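You operate a simulated robot arm through the tools that you are given. There is no shell and no other tool. Be economical: measure what you need, move in short steps, check, and stop when the job is done.

You run a simulated robot arm. Do the job below in one go: nothing can be reset, and whatever is moved stays where it is left.

## Task
Shut the air supply off and stand the water bottle in the grey tray.
Fine: shut the green tap, then the blue tap; flow knob to zero, pump switch off before the bottle is lifted. Leave the other taps. Set down upright: water bottle.

The check looks at the end state, three seconds after you hand in, the way a careful person would. Anything else that was tipped, shoved, dropped, spilled or broken makes it a failure.

## Robot
A 6-joint arm with a two-finger parallel gripper, fixed in place. Base frame: the origin is at the foot of the arm, x ahead of it, y to its left, z up. Readings come in mm, degrees, newtons and seconds.
With the tool pointing down near the work surface it reaches from about 100 to 820 mm from the base axis. Its first joint turns from -115.0 to 115.0 degrees. Payload 4.2 kg.
Tool frame: the origin (TCP) lies between the finger pads and is the grasp point; the fingertips stand 23 mm ahead of it; z points along the fingers, y is the line along which they close. Largest opening 94 mm; finger width 38, thickness 10; the body of the gripper, 54 by 96 mm, starts 39 mm behind the TCP.
Orientation is that of the tool frame in the base frame, as a unit quaternion [x, y, z, w]. With the fingers straight down and closing along the base's y, the tool's x points along the base's -x, its y along +y and its z along -z.

## Interface
- The arm moves only by the tool apply_moves. Its arguments are lists of equal length, an entry for each row: "slide": the shift along the base's x, y, z in units of 150 mm (1.0 is 150 mm), a list of three; "rot": the turn, a rotation vector about the base's x, y, z in units of 45 degrees (1.0 is 45 degrees), a list of three; "grip": the gripper command, from -1 (shut) to 1 (fully open), values between in proportion. In form: {"slide": [[tx, ty, tz], ...], "rot": [[rx, ry, rz], ...], "grip": [grip, ...]}. A call has 1 to 12 rows; each row is the pose to reach, as a shift and turn from the pose commanded when the call began. A call with a number of a shift or a turn outside -1 to 1 is refused whole. Each row takes 0.2 s and may step no farther than 50 mm and 8.6 degrees from the row before; otherwise, or with a gripper value out of range, the whole call is refused. A pose out of reach is approached as far as the arm can. The call stops where the force on the tool passes 50 N (or 10 N more than at its start, if that is more) or the arm is blocked; 0.2 s more then pass. The fingers move at their own pace (about 108 mm/s each) and stop on an object; they squeeze with about 36 N. The grip force told is the motor's: it shows also when the fingers shut on nothing. Time passes only in rows, and 0.2 s behind the last, so rows that repeat a pose let the fingers close. It gives the time, the measured TCP pose, the force on the tool (base axes), the opening and the grip force at its end, in the units of the frame above (readings bear some noise), with the torque about the TCP (base axes, N m) and any sound that the robot's microphone picked up.
- Cameras (640 x 400 px; columns grow to the right, rows downward): "scene" is fixed at [50.9, -501.7, 1339.7]; the picture's right is [0.41, -0.91, 0.00], its down [-0.45, -0.20, -0.87] and it looks along [0.79, 0.36, -0.49] (base axes); focal length 276 px, centre (320, 200). "wrist" rides on the gripper at [86, 16, -75] in the tool frame; the picture's right is [-0.18, 0.98, 0.00], its down [-0.58, -0.11, -0.81] and it looks along [-0.79, -0.15, 0.59] (tool axes); focal length 243 px, centre (320, 200).
- camera(camera): a new picture of that camera. The clock stands still meanwhile.
- move_column(by): slides the trunk up (or, below 0, down) by that many mm; the arm rides with it, the base frame stays. It gives what a move gives, with no picture.
- locate(camera, pixels): for up to 12 pixels [column, row] of the newest picture of that camera ("zoom" is the newest enlarged one), the place [x, y, z] in the base frame of the surface seen there, good to about 3 mm. The clock stands still meanwhile.
- inspect(camera, box): a new picture of the part [left, top, right, bottom] of that camera's present view, enlarged. The clock stands still meanwhile.
- hand_in(): hands the job in; it is judged then, once.

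Go step by step. Measure first, check grasps and placings, and put right what went wrong. The budget is 80 turns and 54 pictures, counting those below and the enlarged ones. Unless the task says otherwise, let go and move clear before handing in, and close with one line.

The tools are called after "Emit:" as a command line: name --argument value ..., lists and objects as JSON in quotes. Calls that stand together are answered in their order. apply_moves: Moves the arm, as the interface text tells. Its arguments: {"type":"object","properties":{"slide":{"type":"array","items":{"type":"array","items":{"type":"number"}}},"rot":{"type":"array","items":{"type":"array","items":{"type":"number"}}},"grip":{"type":"array","items":{"type":"number"}}},"required":["slide","rot","grip"]} The other tools are called the same way: move_column (by) slides the trunk up or down; camera (camera) takes a picture; locate (camera, pixels) gives the place of the surface under pixels of a picture; inspect (camera, box) takes an enlarged picture of a part of a camera's view; hand_in () hands the job in.

At the start:

```text
t: 0.0
tool_pos: [552.5, -242.3, 1217.9]
tool_rot: [0.0, 1.0, 0.0, 0.0]
wrist_force: [0.3, -0.2, -0.1]
ft_torque: [0.0, 0.01, -0.04]
grip_width: 94.4
grasp_force: 0.0
trunk travel left (down, up): [-775.0, 215.0]
```

scene: 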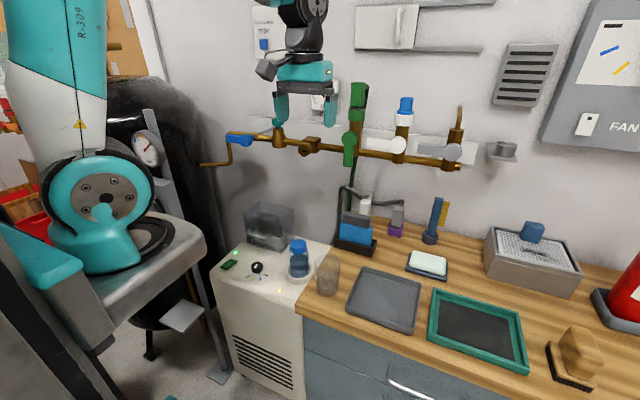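
wrist: 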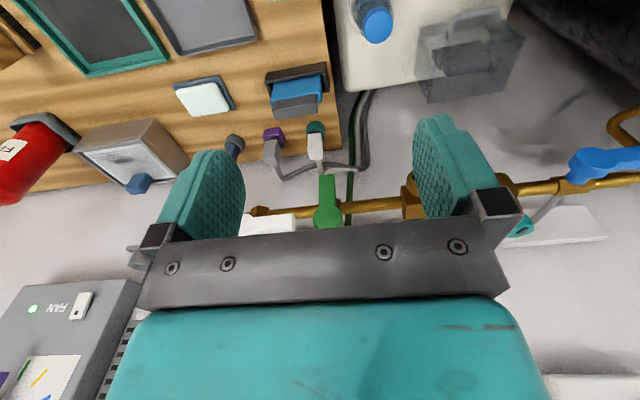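

The scene shows a pipe with several taps (blue near 240,140; green near 355,110 and 348,150; white, grey), and a pump box with knob and bottle near (300,260). I'll enlarge both areas first.

Emit:
inspect --camera "scene" --box '[190, 70, 350, 170]'

Emit:
inspect --camera "scene" --box '[320, 70, 520, 195]'

Emit:
inspect --camera "scene" --box '[200, 200, 360, 300]'

```text
4.00 times, centred on (270, 120) of scene
```

zoom: 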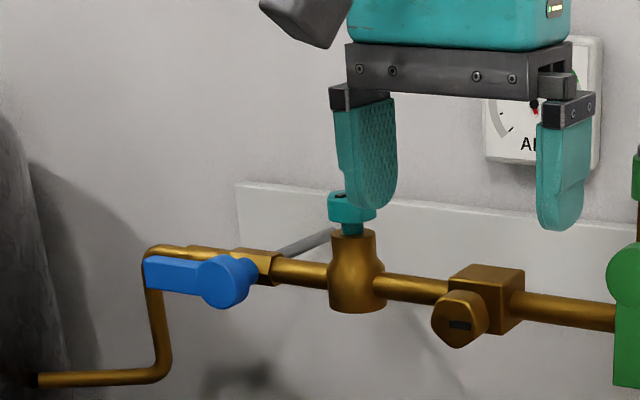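

```text
3.20 times, centred on (420, 132) of scene
```

zoom: 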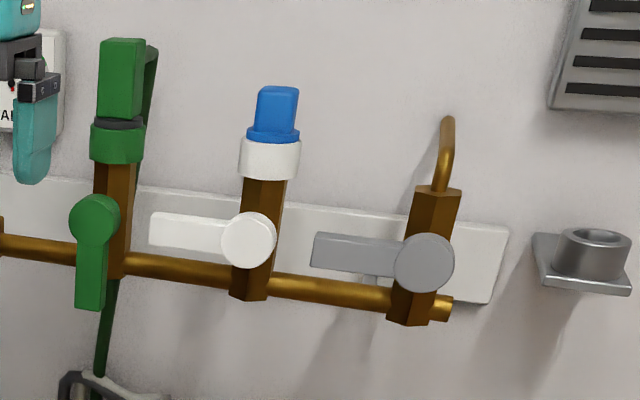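

```text
4.00 times, centred on (280, 250) of scene
```

zoom: 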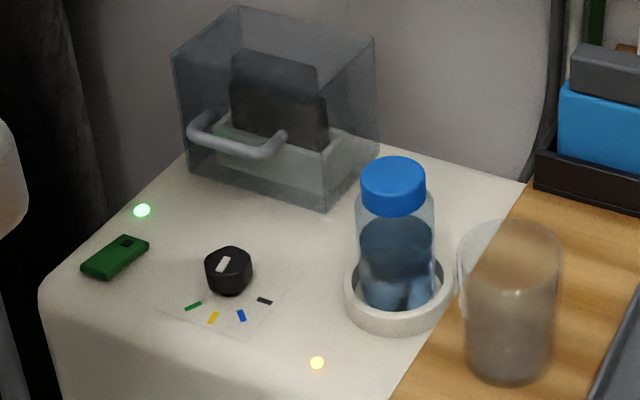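

The enlarged pump top shows a green piece with a lit LED at zoom (142,210), a black knob with coloured marks, a clear box over something, and the bottle in a ring at (400,250). I'll locate these and read the wall labels.

Emit:
locate --camera "zoom" --pixels '[[115, 258], [125, 243], [142, 210], [228, 262], [228, 288], [193, 306], [264, 300], [392, 185], [445, 300], [316, 363], [235, 150], [480, 330]]'

Emit:
locate --camera "scene" --pixels '[[242, 139], [230, 140], [349, 137], [348, 162], [399, 144], [310, 150], [355, 155], [357, 95], [354, 285], [415, 285], [380, 325], [385, 272]]'

Emit:
inspect --camera "scene" --box '[240, 0, 340, 62]'

Emit:
inspect --camera "scene" --box '[540, 0, 640, 150]'

```text
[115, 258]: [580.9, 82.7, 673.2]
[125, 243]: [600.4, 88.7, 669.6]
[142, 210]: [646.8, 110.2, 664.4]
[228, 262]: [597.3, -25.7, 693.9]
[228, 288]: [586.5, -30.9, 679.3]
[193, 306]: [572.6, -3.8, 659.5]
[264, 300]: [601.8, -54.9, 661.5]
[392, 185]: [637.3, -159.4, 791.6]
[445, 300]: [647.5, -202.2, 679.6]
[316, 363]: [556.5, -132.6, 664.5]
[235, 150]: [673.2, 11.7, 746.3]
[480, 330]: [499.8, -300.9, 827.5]
```

```text
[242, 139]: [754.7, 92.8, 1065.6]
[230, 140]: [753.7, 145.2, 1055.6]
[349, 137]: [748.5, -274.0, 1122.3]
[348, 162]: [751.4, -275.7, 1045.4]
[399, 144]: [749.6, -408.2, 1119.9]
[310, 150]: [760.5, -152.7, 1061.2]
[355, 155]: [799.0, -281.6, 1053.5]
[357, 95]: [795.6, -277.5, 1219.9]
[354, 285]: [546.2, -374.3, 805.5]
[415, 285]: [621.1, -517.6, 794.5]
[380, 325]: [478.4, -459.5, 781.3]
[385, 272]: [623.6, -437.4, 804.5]
```

```text
6.40 times, centred on (290, 31) of scene
```

zoom: 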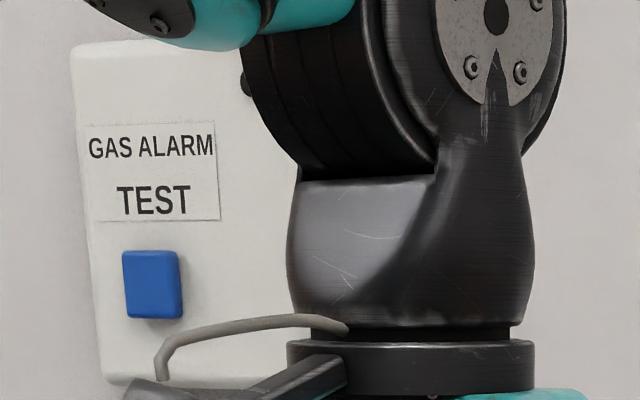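

```text
2.67 times, centred on (590, 75) of scene
```

zoom: 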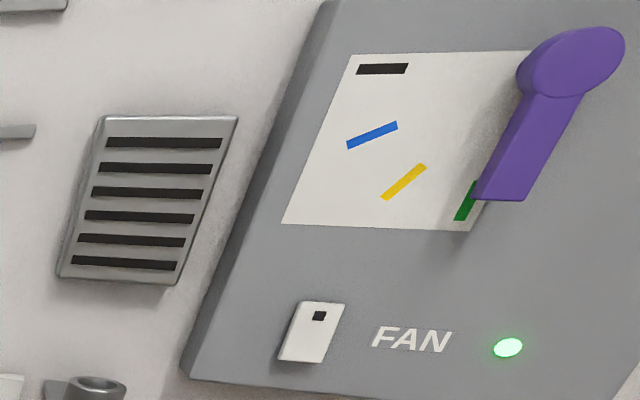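

The FAN panel and gas alarm are unrelated. The green lever hangs from hub (349,137) down to (348,162), in line with its branch so open, and blue lies along the pipe so open. I'll measure the green tap closely and tilt the tool towards horizontal.

Emit:
inspect --camera "scene" --box '[320, 110, 400, 160]'

Emit:
locate --camera "zoom" --pixels '[[220, 240], [220, 280], [215, 350], [245, 350], [200, 350], [220, 430], [215, 400], [250, 230], [290, 330], [480, 250]]'

Emit:
apply_moves --slide '[[0, 0, 0], [0, 0, 0], [0, 0, 0], [0, 0, 0], [0, 0, 0], [0, 0, 0]]' --rot '[[0, -0.1667, 0], [0, -0.3333, 0], [0, -0.5, 0], [0, -0.6667, 0], [0, -0.8333, 0], [0, -1, 0]]' --grip '[1, 1, 1, 1, 1, 1]'

```text
8.00 times, centred on (360, 135) of scene
```

zoom: 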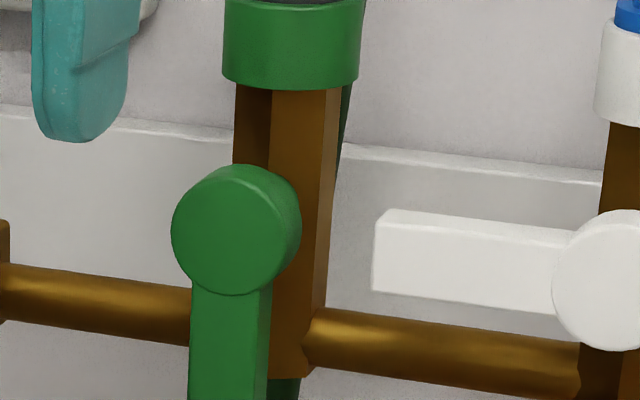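

```text
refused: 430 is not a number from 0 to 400
```

```text
t: 1.4
tool_pos: [552.6, -244.0, 1219.7]
tool_rot: [0.0, 0.924, 0.0, 0.383]
wrist_force: [-0.5, -0.4, 0.4]
ft_torque: [0.01, -0.01, 0.0]
grip_width: 93.9
grasp_force: 0.0
trunk travel left (down, up): [-775.0, 215.0]
```

The tool is at 45°. Locating the points of the green lever in the zoom (hub at 235,230; stem at 230,350) and tilting the remaining 45°.

Emit:
locate --camera "zoom" --pixels '[[235, 230], [180, 230], [285, 240], [230, 310], [230, 390], [195, 370], [260, 370], [268, 370], [300, 300], [420, 250], [385, 220], [605, 280]]'

Emit:
apply_moves --slide '[[0, 0, 0], [0, 0, 0], [0, 0, 0], [0, 0, 0], [0, 0, 0], [0, 0, 0]]' --rot '[[0, -0.1667, 0], [0, -0.3333, 0], [0, -0.5, 0], [0, -0.6667, 0], [0, -0.8333, 0], [0, -1, 0]]' --grip '[1, 1, 1, 1, 1, 1]'

Emit:
camera --camera "scene"

Emit:
camera --camera "wrist"

```text
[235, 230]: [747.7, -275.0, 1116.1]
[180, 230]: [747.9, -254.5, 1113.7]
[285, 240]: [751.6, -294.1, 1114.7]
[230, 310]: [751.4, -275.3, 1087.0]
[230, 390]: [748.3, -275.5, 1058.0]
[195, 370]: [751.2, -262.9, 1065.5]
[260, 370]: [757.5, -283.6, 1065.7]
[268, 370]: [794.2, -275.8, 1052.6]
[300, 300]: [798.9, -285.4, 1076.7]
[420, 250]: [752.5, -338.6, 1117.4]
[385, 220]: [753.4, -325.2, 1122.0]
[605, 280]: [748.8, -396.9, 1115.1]
```

```text
t: 2.8
tool_pos: [598.0, -281.6, 1247.8]
tool_rot: [0.002, 0.712, -0.002, 0.702]
wrist_force: [0.2, 0.4, -0.5]
ft_torque: [-0.02, 0.02, 0.05]
grip_width: 93.9
grasp_force: 0.1
out of reach, approached as far as the arm can: row 2, 3, 4, 5, 6
trunk travel left (down, up): [-775.0, 215.0]
```

```text
45 pictures are left
```

scene: 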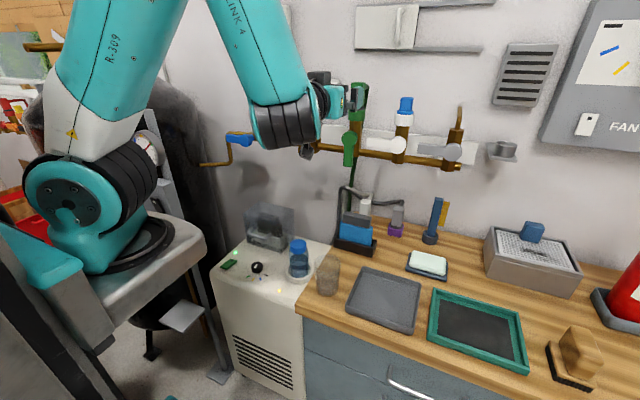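

```text
44 pictures are left
```

wrist: 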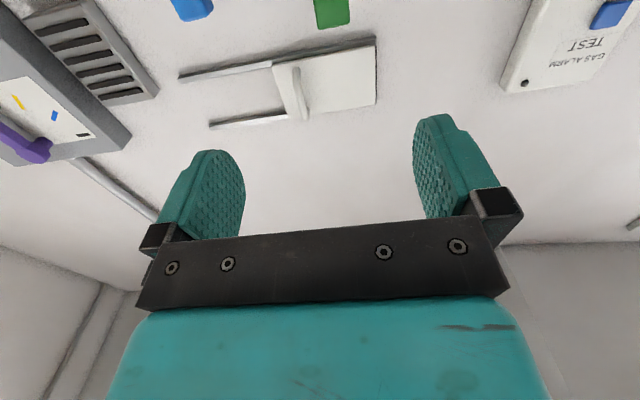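

The last rows were too close in for the arm; moving forward and down should bring it into reach. The green hub axis is at about (y -274, z 1116), with the lever running down to z ≈1035 and its front face at x ≈750. I'll step forward and down and check the pose.

Emit:
apply_moves --slide '[[0.2, 0, -0.2], [0.4, -0.05, -0.4], [0.55, -0.1, -0.6], [0.55, -0.1, -0.6]]' --rot '[[0, 0, 0], [0, 0, 0], [0, 0, 0], [0, 0, 0]]' --grip '[0, 0, 0, 0]'

```text
t: 3.8
tool_pos: [688.6, -300.4, 1163.2]
tool_rot: [-0.001, 0.71, 0.001, 0.704]
wrist_force: [0.4, 0.8, 0.8]
ft_torque: [-0.02, 0.04, -0.02]
grip_width: 46.9
grasp_force: 0.0
out of reach, approached as far as the arm can: row 1, 2, 3, 4
trunk travel left (down, up): [-775.0, 215.0]
```

The pose is at x 688.6, y -300, z 1163 and still reported out of reach, so the arm looks better off lower. I'll step straight down while correcting y and see whether it comes into reach.

Emit:
apply_moves --slide '[[0, 0, -0.2], [0, 0, -0.4], [0, 0, -0.6], [0, 0, -0.6]]' --rot '[[0, 0, 0], [0, 0, 0], [0, 0, 0], [0, 0, 0]]' --grip '[0, 0, 0, 0]'

Emit:
camera --camera "scene"

```text
t: 4.8
tool_pos: [724.9, -319.8, 1093.1]
tool_rot: [0.0, 0.709, 0.0, 0.706]
wrist_force: [-0.3, 1.2, -0.3]
ft_torque: [-0.02, 0.01, 0.0]
grip_width: 47.2
grasp_force: 0.0
out of reach, approached as far as the arm can: row 1, 2, 3, 4
trunk travel left (down, up): [-775.0, 215.0]
```

```text
43 pictures are left
```

scene: 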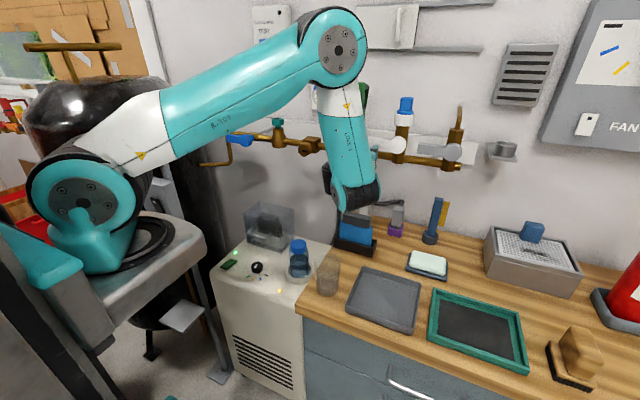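

The arm seems limited by how tightly it can fold at the elbow. I'll locate the arm's own shoulder (scene 75,200), pedestal (110,250) and elbow to understand the geometry before moving near the white lever.

Emit:
locate --camera "scene" --pixels '[[75, 195], [110, 250], [150, 240], [180, 240], [338, 50], [350, 190], [390, 145], [60, 250]]'

Emit:
inspect --camera "scene" --box '[300, 80, 460, 220]'

```text
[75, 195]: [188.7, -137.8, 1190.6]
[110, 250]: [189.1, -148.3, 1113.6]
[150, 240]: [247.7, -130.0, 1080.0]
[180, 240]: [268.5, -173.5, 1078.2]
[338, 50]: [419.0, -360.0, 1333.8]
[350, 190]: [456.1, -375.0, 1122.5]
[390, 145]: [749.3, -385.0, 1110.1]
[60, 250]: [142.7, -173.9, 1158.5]
```

```text
2.86 times, centred on (380, 150) of scene
```

zoom: 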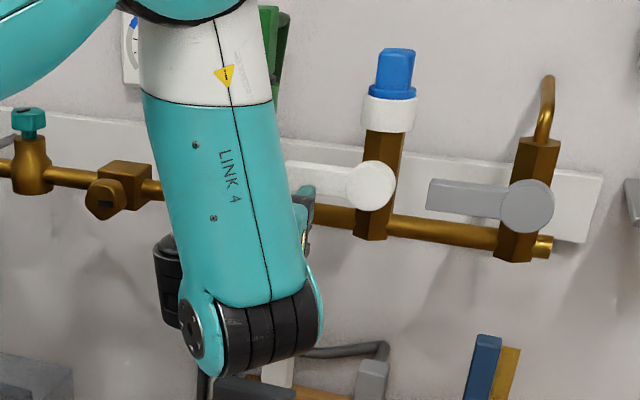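

The shoulder sits at about (190,-100,1190), so the arm is folded at its limit. I'll back off diagonally up and away from the taps, then raise the trunk so the arm can reach down more openly.

Emit:
apply_moves --slide '[[-0.1, 0.05, 0.2], [-0.25, 0.1, 0.45], [-0.25, 0.1, 0.45]]' --rot '[[0, 0, 0], [0, 0, 0], [0, 0, 0]]' --grip '[0, 0, 0]'

Emit:
move_column --by 100

Emit:
apply_moves --slide '[[0, 0, -0.2], [0, 0, -0.4], [0, 0, -0.6], [0, 0, -0.6]]' --rot '[[0, 0, 0], [0, 0, 0], [0, 0, 0], [0, 0, 0]]' --grip '[0, 0, 0, 0]'

```text
t: 5.6
tool_pos: [688.2, -304.6, 1162.3]
tool_rot: [0.001, 0.709, -0.001, 0.705]
wrist_force: [0.9, 0.6, -0.2]
ft_torque: [0.02, 0.01, -0.02]
grip_width: 47.0
grasp_force: 0.0
trunk travel left (down, up): [-775.0, 215.0]
```

```text
t: 6.9
tool_pos: [687.7, -304.9, 1261.5]
tool_rot: [0.001, 0.709, -0.001, 0.705]
wrist_force: [0.5, 0.3, 0.6]
ft_torque: [-0.01, 0.03, 0.0]
grip_width: 47.2
grasp_force: 0.0
trunk travel left (down, up): [-875.0, 115.0]
```

```text
t: 7.9
tool_pos: [723.6, -324.7, 1189.3]
tool_rot: [0.0, 0.71, 0.001, 0.704]
wrist_force: [-0.3, -0.3, -0.3]
ft_torque: [0.01, 0.01, -0.06]
grip_width: 47.1
grasp_force: 0.1
out of reach, approached as far as the arm can: row 1, 2, 3, 4
trunk travel left (down, up): [-875.0, 115.0]
```

Same fold limit in the arm's own frame; the earlier readings show more room when the tool is above the shoulder. So I'll back up to x≈600 and lower the trunk instead.

Emit:
apply_moves --slide '[[-0.1, 0.05, 0.2], [-0.25, 0.1, 0.45], [-0.4, 0.15, 0.7], [-0.6, 0.2, 0.9], [-0.75, 0.25, 1.0], [-0.75, 0.25, 1.0]]' --rot '[[0, 0, 0], [0, 0, 0], [0, 0, 0], [0, 0, 0], [0, 0, 0], [0, 0, 0]]' --grip '[0, 0, 0, 0, 0, 0]'

Emit:
move_column --by -280

Emit:
camera --camera "scene"

```text
t: 9.3
tool_pos: [610.8, -286.7, 1341.6]
tool_rot: [0.0, 0.711, 0.0, 0.704]
wrist_force: [-0.5, -0.2, 0.2]
ft_torque: [0.01, 0.0, -0.03]
grip_width: 47.1
grasp_force: 0.1
trunk travel left (down, up): [-875.0, 115.0]
```

```text
t: 12.2
tool_pos: [611.1, -287.0, 1061.7]
tool_rot: [0.0, 0.71, 0.0, 0.704]
wrist_force: [-0.1, -0.3, 0.7]
ft_torque: [-0.01, 0.0, 0.0]
grip_width: 46.7
grasp_force: 0.0
trunk travel left (down, up): [-595.0, 395.0]
```

```text
41 pictures are left
```

scene: 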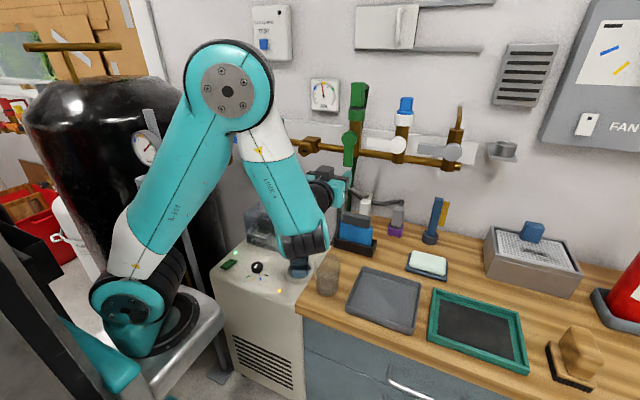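

Now the tool is level at (611,-287,1062) with room to move. Advancing to the green lever with the fingers straddling it (y -274), tips ending at x≈768.

Emit:
apply_moves --slide '[[0.2, 0.087, 0], [0.45, 0.087, 0], [0.6, 0.087, 0], [0.75, 0.087, 0], [0.89, 0.087, 0], [0.89, 0.087, 0]]' --rot '[[0, 0, 0], [0, 0, 0], [0, 0, 0], [0, 0, 0], [0, 0, 0], [0, 0, 0]]' --grip '[0, 0, 0, 0, 0, 0]'

Emit:
inspect --camera "scene" --box '[300, 110, 400, 220]'

```text
t: 13.6
tool_pos: [744.3, -274.7, 1060.6]
tool_rot: [0.001, 0.71, 0.0, 0.705]
wrist_force: [0.3, -0.3, 0.7]
ft_torque: [-0.01, 0.02, -0.02]
grip_width: 46.7
grasp_force: 0.1
trunk travel left (down, up): [-595.0, 395.0]
```

```text
3.64 times, centred on (350, 165) of scene
```

zoom: 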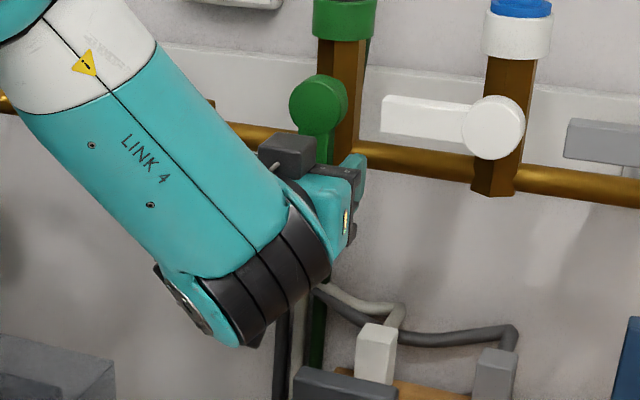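

The fingers straddle the green lever with no force. I'll close on it and swing it 45° toward +y about its hub (radius 55).

Emit:
apply_moves --slide '[[0, 0, 0], [0, 0, 0], [0, 0, 0], [0, 0.048, 0.003], [0, 0.095, 0.012], [0, 0.14, 0.028], [0, 0.183, 0.049], [0, 0.223, 0.076], [0, 0.259, 0.107], [0, 0.259, 0.107]]' --rot '[[0, 0, 0], [0, 0, 0], [0, 0, 0], [0.1667, 0, 0], [0.3333, 0, 0], [0.5, 0, 0], [0.6667, 0, 0], [0.8333, 0, 0], [1, 0, 0], [1, 0, 0]]' --grip '[-1, -1, -1, -1, -1, -1, -1, -1, -1, -1]'

Emit:
inspect --camera "scene" --box '[300, 110, 400, 220]'

```text
t: 15.8
tool_pos: [745.3, -233.4, 1075.8]
tool_rot: [0.271, 0.658, 0.272, 0.648]
wrist_force: [-10.0, 27.6, -16.5]
ft_torque: [-0.41, 0.32, 0.49]
grip_width: 25.1
grasp_force: 44.5
trunk travel left (down, up): [-595.0, 395.0]
```

```text
3.64 times, centred on (350, 165) of scene
```

zoom: 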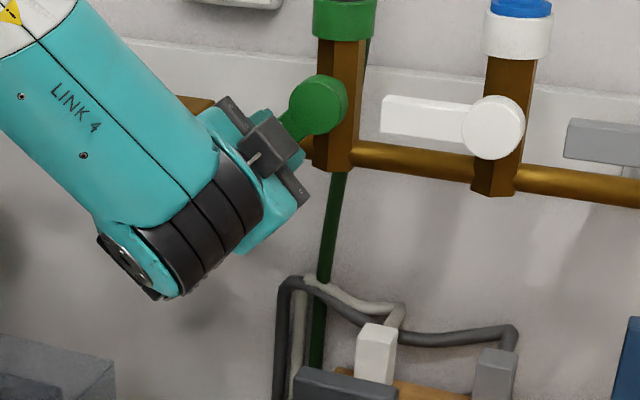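

The lever follows; it is at 45° with a mild outward force, so my radius is slightly small. I'll continue to 90° with a 2 mm outward correction.

Emit:
apply_moves --slide '[[0, 0.047, 0.028], [0, 0.073, 0.067], [0, 0.094, 0.11], [0, 0.11, 0.157], [0, 0.119, 0.205], [0, 0.122, 0.253], [0, 0.122, 0.253]]' --rot '[[0.1667, 0, 0], [0.3333, 0, 0], [0.5, 0, 0], [0.6667, 0, 0], [0.8333, 0, 0], [1, 0, 0], [1, 0, 0]]' --grip '[-1, -1, -1, -1, -1, -1, -1]'

Emit:
inspect --camera "scene" --box '[300, 110, 400, 220]'

```text
t: 17.4
tool_pos: [745.3, -218.7, 1112.2]
tool_rot: [0.5, 0.503, 0.5, 0.497]
wrist_force: [-9.2, -8.2, -31.0]
ft_torque: [0.31, 0.12, 0.43]
grip_width: 25.1
grasp_force: 45.2
trunk travel left (down, up): [-595.0, 395.0]
```

```text
3.64 times, centred on (350, 165) of scene
```

zoom: 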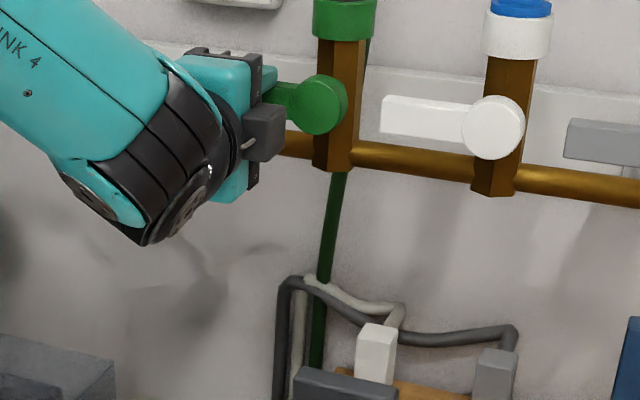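

The green lever is now horizontal at zoom (290,100), across its branch like the closed white and grey ones. I'll open, back off, and locate the blue tap.

Emit:
apply_moves --slide '[[0, 0, 0], [0, 0, 0], [0, 0, 0], [-0.25, 0, 0], [-0.5, 0, 0], [-0.8, 0, 0], [-0.8, 0, 0]]' --rot '[[0, 0, 0], [0, 0, 0], [0, 0, 0], [0, 0, 0], [0, 0, 0], [0, 0, 0], [0, 0, 0]]' --grip '[0, 0, 0, 0, 0, 0, 0]'

Emit:
camera --camera "scene"

Emit:
camera --camera "wrist"

```text
t: 19.0
tool_pos: [624.7, -218.7, 1113.7]
tool_rot: [0.498, 0.502, 0.502, 0.498]
wrist_force: [0.0, 0.5, -0.6]
ft_torque: [0.03, 0.0, 0.05]
grip_width: 47.2
grasp_force: 0.1
trunk travel left (down, up): [-595.0, 395.0]
```

```text
37 pictures are left
```

scene: 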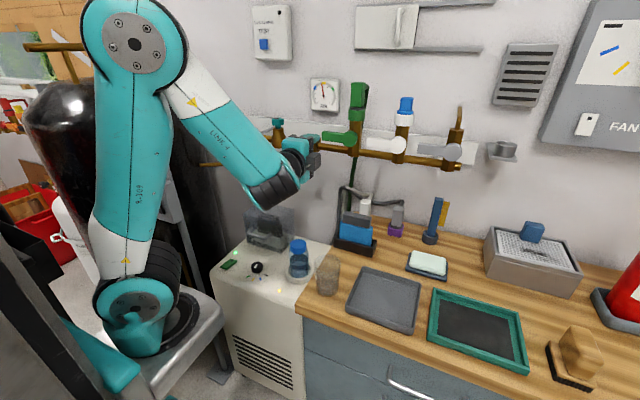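

```text
36 pictures are left
```

wrist: 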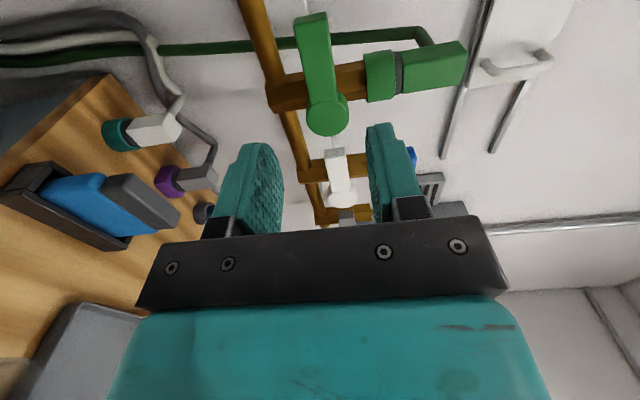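

Green is across. The blue tap is hidden from the scene camera, so I'll slide the tool left at a safe distance from the pipe to view it with the wrist camera.

Emit:
apply_moves --slide '[[0, 0.3, 0], [0, 0.6, 0], [0, 0.9, 0], [0, 1, 0]]' --rot '[[0, 0, 0], [0, 0, 0], [0, 0, 0], [0, 0, 0]]' --grip '[0, 0, 0, 0]'

Emit:
apply_moves --slide '[[0, 0.3, 0], [0, 0.6, 0], [0, 0.9, 0], [0, 1, 0], [0, 1, 0]]' --rot '[[0, 0, 0], [0, 0, 0], [0, 0, 0], [0, 0, 0], [0, 0, 0]]' --grip '[0, 0, 0, 0, 0]'

Emit:
camera --camera "wrist"

Emit:
camera --camera "scene"

```text
t: 20.0
tool_pos: [638.1, -66.5, 1121.5]
tool_rot: [0.498, 0.502, 0.503, 0.497]
wrist_force: [0.0, -0.6, -0.1]
ft_torque: [-0.01, 0.0, 0.01]
grip_width: 46.8
grasp_force: 0.0
out of reach, approached as far as the arm can: row 1, 2, 3, 4
trunk travel left (down, up): [-595.0, 395.0]
```

```text
t: 21.2
tool_pos: [637.3, 83.0, 1123.0]
tool_rot: [0.499, 0.501, 0.502, 0.498]
wrist_force: [0.4, -0.1, 0.2]
ft_torque: [0.0, 0.02, 0.0]
grip_width: 46.9
grasp_force: 0.1
trunk travel left (down, up): [-595.0, 395.0]
```

```text
35 pictures are left
```

wrist: 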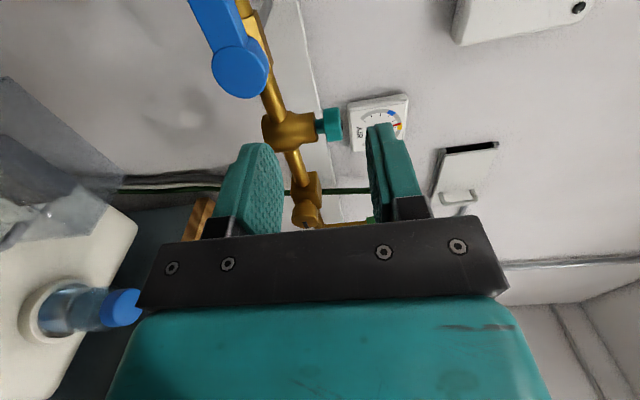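

```text
34 pictures are left
```

scene: 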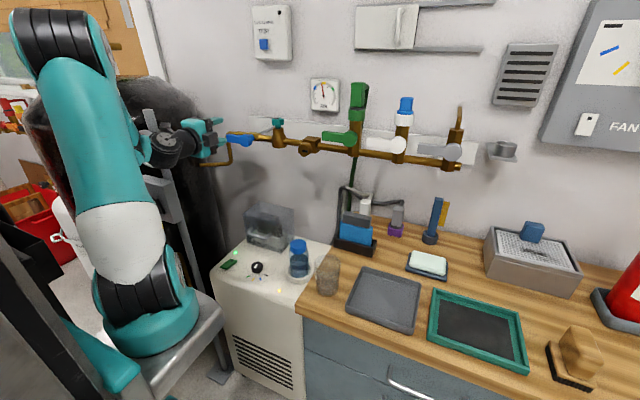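

The wrist view shows the blue hub at (240,72) and its lever running off to (210,10). I'll locate it in both pictures.

Emit:
locate --camera "wrist" --pixels '[[240, 72], [225, 30], [212, 5], [203, 25], [240, 20], [262, 72], [268, 100]]'

Emit:
locate --camera "scene" --pixels '[[246, 140], [235, 138], [230, 139], [228, 137], [278, 137], [216, 165]]'

```text
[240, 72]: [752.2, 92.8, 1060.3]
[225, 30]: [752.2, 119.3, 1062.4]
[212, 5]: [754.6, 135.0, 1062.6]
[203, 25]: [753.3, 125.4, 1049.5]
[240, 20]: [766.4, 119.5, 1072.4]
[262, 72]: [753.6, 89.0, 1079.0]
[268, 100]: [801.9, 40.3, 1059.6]
```

```text
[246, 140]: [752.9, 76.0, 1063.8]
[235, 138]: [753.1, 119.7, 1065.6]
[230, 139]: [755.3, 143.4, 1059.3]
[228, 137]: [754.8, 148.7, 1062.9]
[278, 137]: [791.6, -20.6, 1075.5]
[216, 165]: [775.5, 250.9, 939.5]
```

Blue hub axis is at about (y 93, z 1061), lever pointing +y, front face x≈753. I'll align at y 143, z 1061 and check before moving in.

Emit:
apply_moves --slide '[[0, 0.2, -0.2], [0, 0.4, -0.413], [0.2, 0.4, -0.413], [0.2, 0.4, -0.413]]' --rot '[[0, 0, 0], [0, 0, 0], [0, 0, 0], [0, 0, 0]]' --grip '[0, 0, 0, 0]'

Emit:
camera --camera "wrist"

```text
t: 21.5
tool_pos: [640.3, 89.4, 1109.4]
tool_rot: [0.506, 0.491, 0.496, 0.506]
wrist_force: [17.6, -27.9, -4.2]
ft_torque: [-0.28, -0.26, 0.5]
grip_width: 47.0
grasp_force: 0.0
trunk travel left (down, up): [-595.0, 395.0]
stopped in row 1: the force on the tool passed its limit at 93 N (the readings are from after the stop); the commanded pose is now the measured one
```

```text
33 pictures are left
```

wrist: 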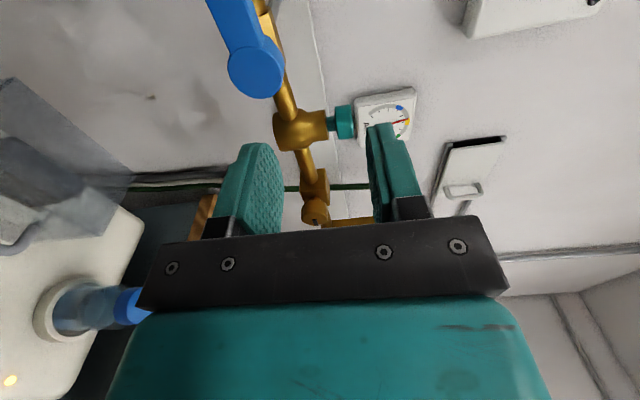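

A contact of 93 N stopped the move: the gripper or its camera touched something on the left (the grey post near scene (160,150)). I'll look closely there.

Emit:
inspect --camera "scene" --box '[110, 80, 270, 200]'

Emit:
locate --camera "zoom" --pixels '[[155, 130], [180, 200], [205, 270], [60, 180], [90, 260], [200, 215], [330, 150], [400, 160], [285, 205], [120, 60], [210, 370], [160, 230]]'

```text
3.33 times, centred on (190, 140) of scene
```

zoom: 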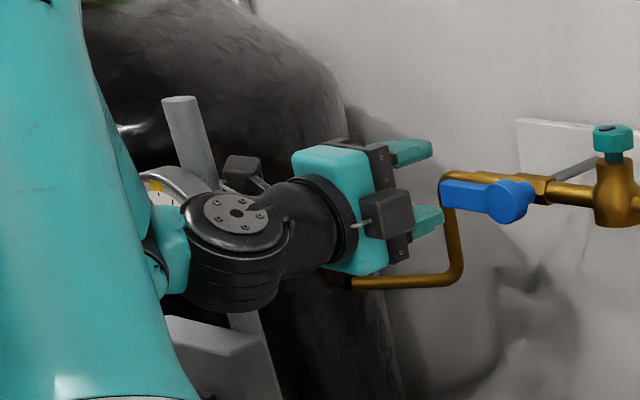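

```text
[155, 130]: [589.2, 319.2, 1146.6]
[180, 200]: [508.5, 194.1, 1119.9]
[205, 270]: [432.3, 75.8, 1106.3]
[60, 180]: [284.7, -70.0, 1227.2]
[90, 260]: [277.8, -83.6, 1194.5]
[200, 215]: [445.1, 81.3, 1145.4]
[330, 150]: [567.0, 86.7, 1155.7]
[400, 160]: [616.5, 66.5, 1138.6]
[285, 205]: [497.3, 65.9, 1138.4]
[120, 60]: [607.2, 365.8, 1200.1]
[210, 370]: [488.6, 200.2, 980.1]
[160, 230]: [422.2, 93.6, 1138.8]
```

The wrist camera housing (at about y 175) touched the post or gauge at y≈195. I'll back away to -y, then roll the tool so the camera sits on the other side, and later yaw the tool so the wrist stays clear of the post.

Emit:
apply_moves --slide '[[0, -0.15, 0], [0, -0.4, 0], [0, -0.65, 0], [0, -0.65, 0], [0, -0.65, 0], [0, -0.65, 0], [0, -0.65, 0], [0, -0.65, 0], [0, -0.65, 0], [0, -0.65, 0]]' --rot '[[0, 0, 0], [0, 0, 0.03], [0, 0, 0.03], [-0.1667, 0, 0.03], [-0.3333, 0, 0.03], [-0.5, 0, 0.03], [-0.6667, 0, 0.03], [-0.8333, 0, 0.03], [-1, 0, 0.03], [-1, 0, 0.03]]' --grip '[0, 0, 0, 0, 0, 0, 0, 0, 0, 0]'

Emit:
inspect --camera "scene" --box '[110, 80, 270, 200]'

```text
t: 23.7
tool_pos: [639.0, -4.5, 1108.5]
tool_rot: [0.267, 0.653, 0.278, 0.653]
wrist_force: [-1.4, -0.4, 0.7]
ft_torque: [0.0, -0.02, 0.0]
grip_width: 47.1
grasp_force: 0.0
trunk travel left (down, up): [-595.0, 395.0]
```

```text
3.33 times, centred on (190, 140) of scene
```

zoom: 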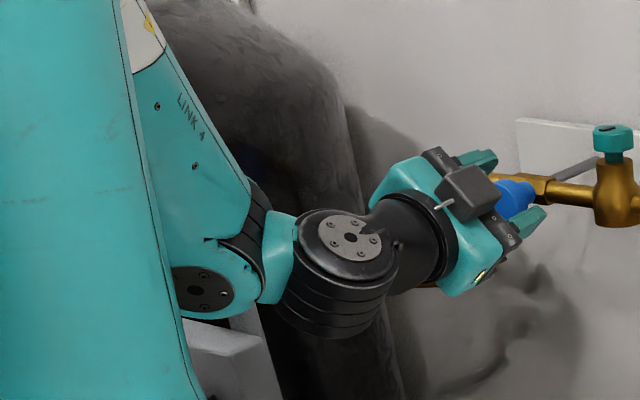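

Clear of the post now. Continuing the roll another 135° in free space.

Emit:
apply_moves --slide '[[0, 0, 0], [0, 0, 0], [0, 0, 0], [0, 0, 0], [0, 0, 0], [0, 0, 0]]' --rot '[[-0.1667, 0, 0], [-0.3333, 0, 0], [-0.5, 0, 0], [-0.6667, 0, 0], [-0.8333, 0, 0], [-1, 0, 0]]' --grip '[0, 0, 0, 0, 0, 0]'

Emit:
apply_moves --slide '[[0, 0, 0], [0, 0, 0], [0, 0, 0], [0, 0, 0], [0, 0, 0], [0, 0, 0]]' --rot '[[-0.1667, 0, 0], [-0.3333, 0, 0], [-0.5, 0, 0], [-0.6667, 0, 0], [-0.8333, 0, 0], [-1, 0, 0]]' --grip '[0, 0, 0, 0, 0, 0]'

Emit:
apply_moves --slide '[[0, 0, 0], [0, 0, 0], [0, 0, 0], [0, 0, 0], [0, 0, 0], [0, 0, 0]]' --rot '[[-0.1667, 0, 0], [-0.3333, 0, 0], [-0.5, 0, 0], [-0.6667, 0, 0], [-0.8333, 0, 0], [-1, 0, 0]]' --grip '[0, 0, 0, 0, 0, 0]'

```text
t: 25.1
tool_pos: [638.8, -4.5, 1108.6]
tool_rot: [-0.004, 0.71, 0.008, 0.705]
wrist_force: [0.3, 1.2, 0.1]
ft_torque: [0.0, -0.02, 0.0]
grip_width: 46.9
grasp_force: 0.1
trunk travel left (down, up): [-595.0, 395.0]
```

```text
t: 26.5
tool_pos: [638.3, -4.4, 1110.4]
tool_rot: [-0.273, 0.658, -0.266, 0.649]
wrist_force: [-1.2, 0.2, 0.2]
ft_torque: [0.0, -0.01, -0.05]
grip_width: 47.0
grasp_force: 0.1
trunk travel left (down, up): [-595.0, 395.0]
```

```text
t: 27.9
tool_pos: [639.1, -3.7, 1110.2]
tool_rot: [-0.501, 0.507, -0.496, 0.496]
wrist_force: [0.1, 0.5, 0.2]
ft_torque: [-0.03, -0.02, 0.04]
grip_width: 47.0
grasp_force: 0.0
trunk travel left (down, up): [-595.0, 395.0]
```

The tool is rolled. Now yaw it 20° toward +y, lower to z 1061 and slide to y≈140, still in front of the pipe.

Emit:
apply_moves --slide '[[0, 0, -0.1], [0, 0, -0.2], [0, 0, -0.327], [0, 0.25, -0.327], [0, 0.5, -0.327], [0, 0.75, -0.327], [0, 0.95, -0.327], [0, 0.95, -0.327]]' --rot '[[0, 0, 0.15], [0, 0, 0.3], [0, 0, 0.444], [0, 0, 0.444], [0, 0, 0.444], [0, 0, 0.444], [0, 0, 0.444], [0, 0, 0.444]]' --grip '[0, 0, 0, 0, 0, 0, 0, 0]'

Emit:
inspect --camera "scene" --box '[110, 80, 270, 200]'

Emit:
camera --camera "wrist"

```text
t: 29.7
tool_pos: [638.3, 140.3, 1062.1]
tool_rot: [0.581, -0.412, 0.402, -0.575]
wrist_force: [-0.7, 0.9, -0.3]
ft_torque: [0.0, 0.0, -0.04]
grip_width: 47.2
grasp_force: 0.1
out of reach, approached as far as the arm can: row 2, 3
trunk travel left (down, up): [-595.0, 395.0]
```

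```text
3.33 times, centred on (190, 140) of scene
```

zoom: 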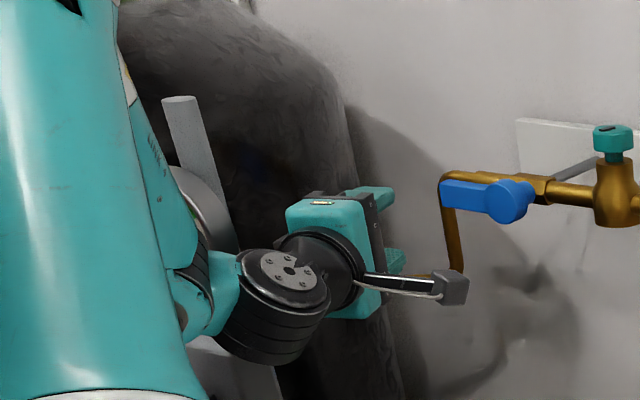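

```text
29 pictures are left
```

wrist: 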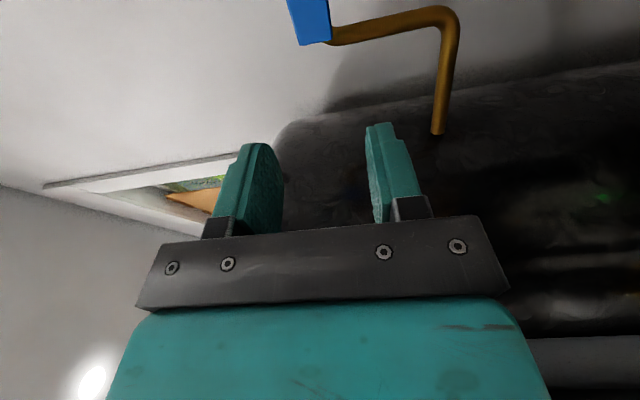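

Clear of everything. The blue lever's end is at wrist (312,42); I'll check its tip and bottom edges before moving in.

Emit:
locate --camera "wrist" --pixels '[[316, 41], [316, 30], [300, 20], [303, 43], [328, 38]]'

Emit:
apply_moves --slide '[[0.2, -0.02, 0], [0.45, -0.02, 0], [0.6, -0.02, 0], [0.72, -0.02, 0], [0.72, -0.02, 0]]' --rot '[[0, 0, 0], [0, 0, 0], [0, 0, 0], [0, 0, 0], [0, 0, 0]]' --grip '[0, 0, 0, 0, 0]'

Emit:
inspect --camera "scene" --box '[170, 90, 290, 180]'

```text
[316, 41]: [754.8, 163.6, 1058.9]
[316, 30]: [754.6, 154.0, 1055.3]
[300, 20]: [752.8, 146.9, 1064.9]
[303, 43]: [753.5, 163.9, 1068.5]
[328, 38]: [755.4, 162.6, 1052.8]
```

```text
t: 30.9
tool_pos: [747.5, 135.0, 1061.1]
tool_rot: [0.581, -0.413, 0.402, -0.575]
wrist_force: [0.5, -0.4, -0.4]
ft_torque: [0.0, 0.04, 0.02]
grip_width: 46.9
grasp_force: 0.0
trunk travel left (down, up): [-595.0, 395.0]
```

```text
4.44 times, centred on (230, 135) of scene
```

zoom: 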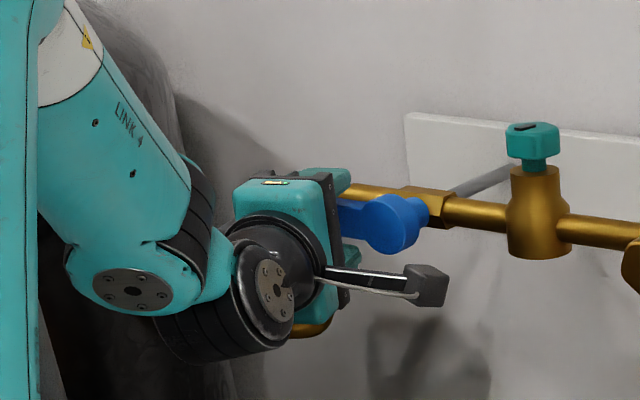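

The fingers straddle the blue lever (TCP y 135, 42 mm from its hub). I'll close and try the first part of the turn, upward (clockwise like the green one), watching the force.

Emit:
apply_moves --slide '[[0, 0, 0], [0, 0, 0], [0, 0, 0], [0, -0.002, 0.037], [0, -0.01, 0.072], [0, -0.021, 0.107], [0, -0.021, 0.107]]' --rot '[[0, 0, 0], [0, 0, 0], [0, 0, 0], [0.1667, 0, 0], [0.3333, 0, 0], [0.5, 0, 0], [0.5, 0, 0]]' --grip '[-1, -1, -1, -1, -1, -1, -1]'

Emit:
inspect --camera "scene" --box '[170, 90, 290, 180]'

```text
t: 32.2
tool_pos: [746.3, 133.4, 1060.8]
tool_rot: [-0.506, 0.472, -0.341, 0.636]
wrist_force: [17.9, 6.0, -11.8]
ft_torque: [-2.12, 0.28, -1.03]
grip_width: 36.0
grasp_force: 44.5
trunk travel left (down, up): [-595.0, 395.0]
stopped in row 6: the force on the tool passed its limit at 53 N (the readings are from after the stop); the commanded pose is now the measured one
```

```text
4.44 times, centred on (230, 135) of scene
```

zoom: 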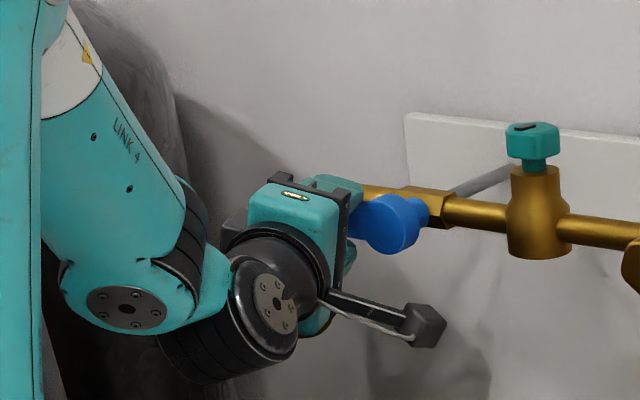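

The lever did not move upward: the fingers twisted on it (opening 36 mm, torque -2.1), so that way is its stop. I'll open, straighten the tool back by 14.5°, and turn it downward instead.

Emit:
apply_moves --slide '[[0, 0, 0], [0, 0, 0], [0, 0, 0], [0.005, 0.01, 0], [0.005, 0.01, 0]]' --rot '[[0, 0, 0], [0, 0, 0], [-0.16, 0, 0], [-0.322, 0, 0], [-0.322, 0, 0]]' --grip '[0, 0, 0, 0, 0]'

Emit:
apply_moves --slide '[[0, 0, 0], [0, 0, 0], [0, 0, 0], [0, -0.002, -0.037], [0, -0.01, -0.072], [0, -0.021, -0.107], [0, -0.021, -0.107]]' --rot '[[0, 0, 0], [0, 0, 0], [0, 0, 0], [-0.1667, 0, 0], [-0.3333, 0, 0], [-0.5, 0, 0], [-0.5, 0, 0]]' --grip '[-1, -1, -1, -1, -1, -1, -1]'

Emit:
inspect --camera "scene" --box '[170, 90, 290, 180]'

```text
t: 33.4
tool_pos: [745.4, 133.3, 1062.8]
tool_rot: [0.581, -0.425, 0.396, -0.57]
wrist_force: [0.6, -0.1, -0.7]
ft_torque: [0.0, 0.0, -0.04]
grip_width: 46.8
grasp_force: 0.0
trunk travel left (down, up): [-595.0, 395.0]
```

```text
t: 35.0
tool_pos: [745.7, 129.4, 1044.6]
tool_rot: [0.682, -0.34, 0.471, -0.445]
wrist_force: [-0.9, 1.6, -22.6]
ft_torque: [0.81, -0.41, 0.18]
grip_width: 25.3
grasp_force: 44.8
trunk travel left (down, up): [-595.0, 395.0]
```

```text
4.44 times, centred on (230, 135) of scene
```

zoom: 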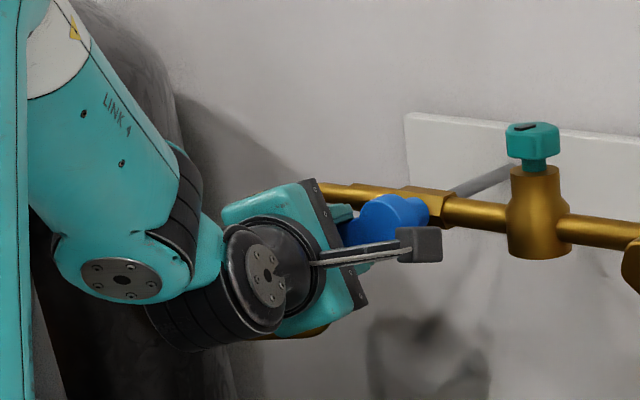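

The lever turns freely downward (opening 25 mm, moderate force). Continuing another 45°.

Emit:
apply_moves --slide '[[0, -0.016, -0.032], [0, -0.036, -0.062], [0, -0.059, -0.089], [0, -0.086, -0.112], [0, -0.116, -0.132], [0, -0.148, -0.148], [0, -0.148, -0.148]]' --rot '[[-0.1667, 0, 0], [-0.3333, 0, 0], [-0.5, 0, 0], [-0.6667, 0, 0], [-0.8333, 0, 0], [-1, 0, 0], [-1, 0, 0]]' --grip '[-1, -1, -1, -1, -1, -1, -1]'

```text
t: 36.6
tool_pos: [745.5, 106.7, 1020.6]
tool_rot: [0.802, -0.133, 0.563, -0.15]
wrist_force: [-3.8, -0.8, -33.5]
ft_torque: [0.67, 0.21, 0.7]
grip_width: 25.2
grasp_force: 44.7
trunk travel left (down, up): [-595.0, 395.0]
```

Following well at 67°; a small outward correction, then finish the last 23°.

Emit:
apply_moves --slide '[[0, -0.034, -0.025], [0, -0.069, -0.032], [0, -0.105, -0.034], [0, -0.109, -0.034]]' --rot '[[-0.1667, 0, 0], [-0.3333, 0, 0], [-0.5, 0, 0], [-0.52, 0, 0]]' --grip '[-1, -1, -1, -1]'

Emit:
inspect --camera "scene" --box '[170, 90, 290, 180]'

```text
t: 37.6
tool_pos: [745.3, 89.6, 1017.2]
tool_rot: [0.815, -0.015, 0.579, 0.014]
wrist_force: [-8.2, -7.7, -28.4]
ft_torque: [0.88, 0.41, 0.62]
grip_width: 25.1
grasp_force: 44.7
trunk travel left (down, up): [-595.0, 395.0]
```

```text
4.44 times, centred on (230, 135) of scene
```

zoom: 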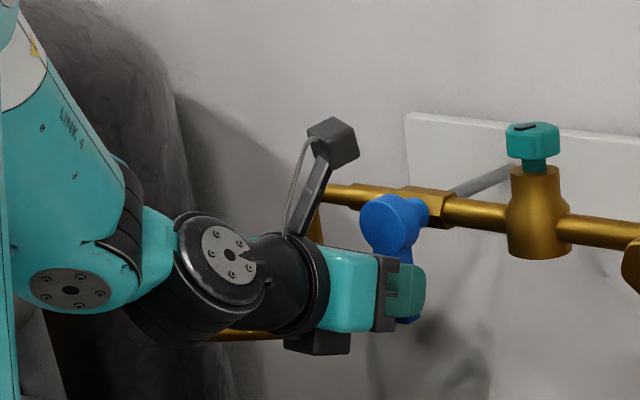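

The blue lever now hangs straight down, across its pipe: shut. I'll release, back away and use the wrist camera (now on top, looking down) to view the pump.

Emit:
apply_moves --slide '[[0, 0, 0], [0, 0, 0], [-0.2, 0, 0], [-0.5, 0, 0], [-0.8, 0, 0], [-1, 0, 0], [-1, 0, 0]]' --rot '[[0, 0, 0], [0, 0, 0], [0, 0, 0], [0, 0, 0], [0, 0, 0], [0, 0, 0], [0, 0, 0]]' --grip '[0, 0, 0, 0, 0, 0, 0]'

Emit:
camera --camera "wrist"

Emit:
camera --camera "scene"

```text
t: 39.2
tool_pos: [595.1, 91.5, 1019.9]
tool_rot: [0.813, -0.016, 0.582, 0.013]
wrist_force: [0.3, 0.6, -0.4]
ft_torque: [-0.02, 0.04, 0.02]
grip_width: 46.7
grasp_force: 0.1
trunk travel left (down, up): [-595.0, 395.0]
```

```text
24 pictures are left
```

wrist: 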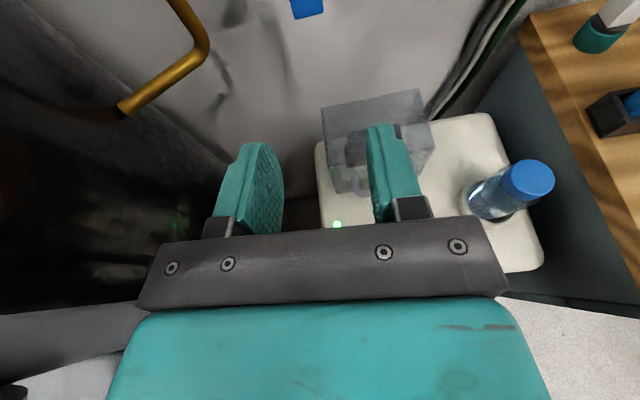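

```text
23 pictures are left
```

scene: 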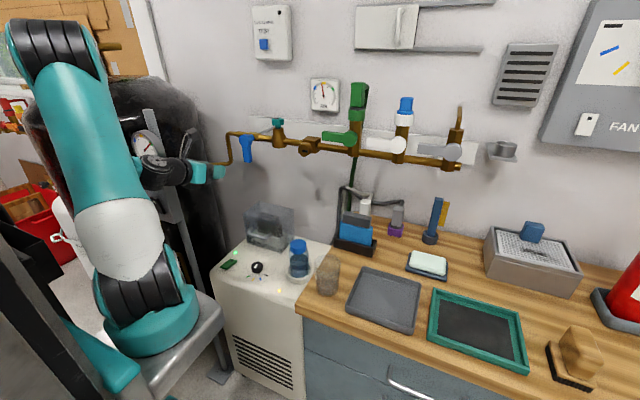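

Both levers read shut. Now a high zoom on the knob and the green switch from the scene camera.

Emit:
inspect --camera "scene" --box '[215, 240, 287, 285]'

Emit:
locate --camera "zoom" --pixels '[[375, 240], [370, 265], [350, 300], [240, 325], [300, 355], [400, 350], [475, 300], [70, 245], [120, 205], [75, 265], [150, 225], [110, 110]]'

Emit:
inspect --camera "scene" --box '[235, 195, 305, 255]'

```text
8.89 times, centred on (251, 262) of scene
```

zoom: 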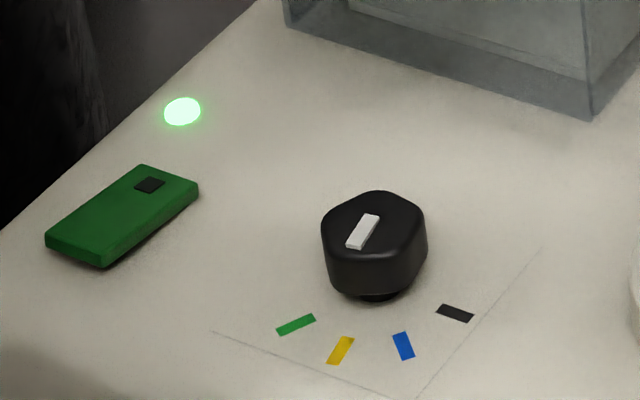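

```text
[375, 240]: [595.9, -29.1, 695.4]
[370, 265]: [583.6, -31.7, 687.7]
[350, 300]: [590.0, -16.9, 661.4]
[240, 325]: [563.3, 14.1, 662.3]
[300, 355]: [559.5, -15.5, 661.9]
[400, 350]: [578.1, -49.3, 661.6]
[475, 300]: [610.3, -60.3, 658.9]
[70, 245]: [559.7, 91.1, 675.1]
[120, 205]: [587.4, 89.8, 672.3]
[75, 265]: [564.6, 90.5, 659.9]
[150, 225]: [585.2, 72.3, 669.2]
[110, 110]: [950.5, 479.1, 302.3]
```

```text
6.67 times, centred on (270, 225) of scene
```

zoom: 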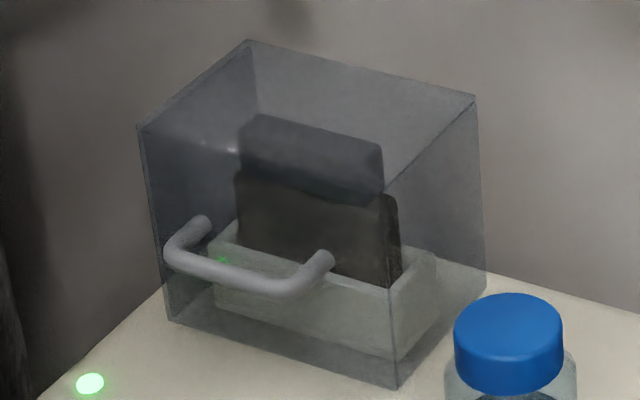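

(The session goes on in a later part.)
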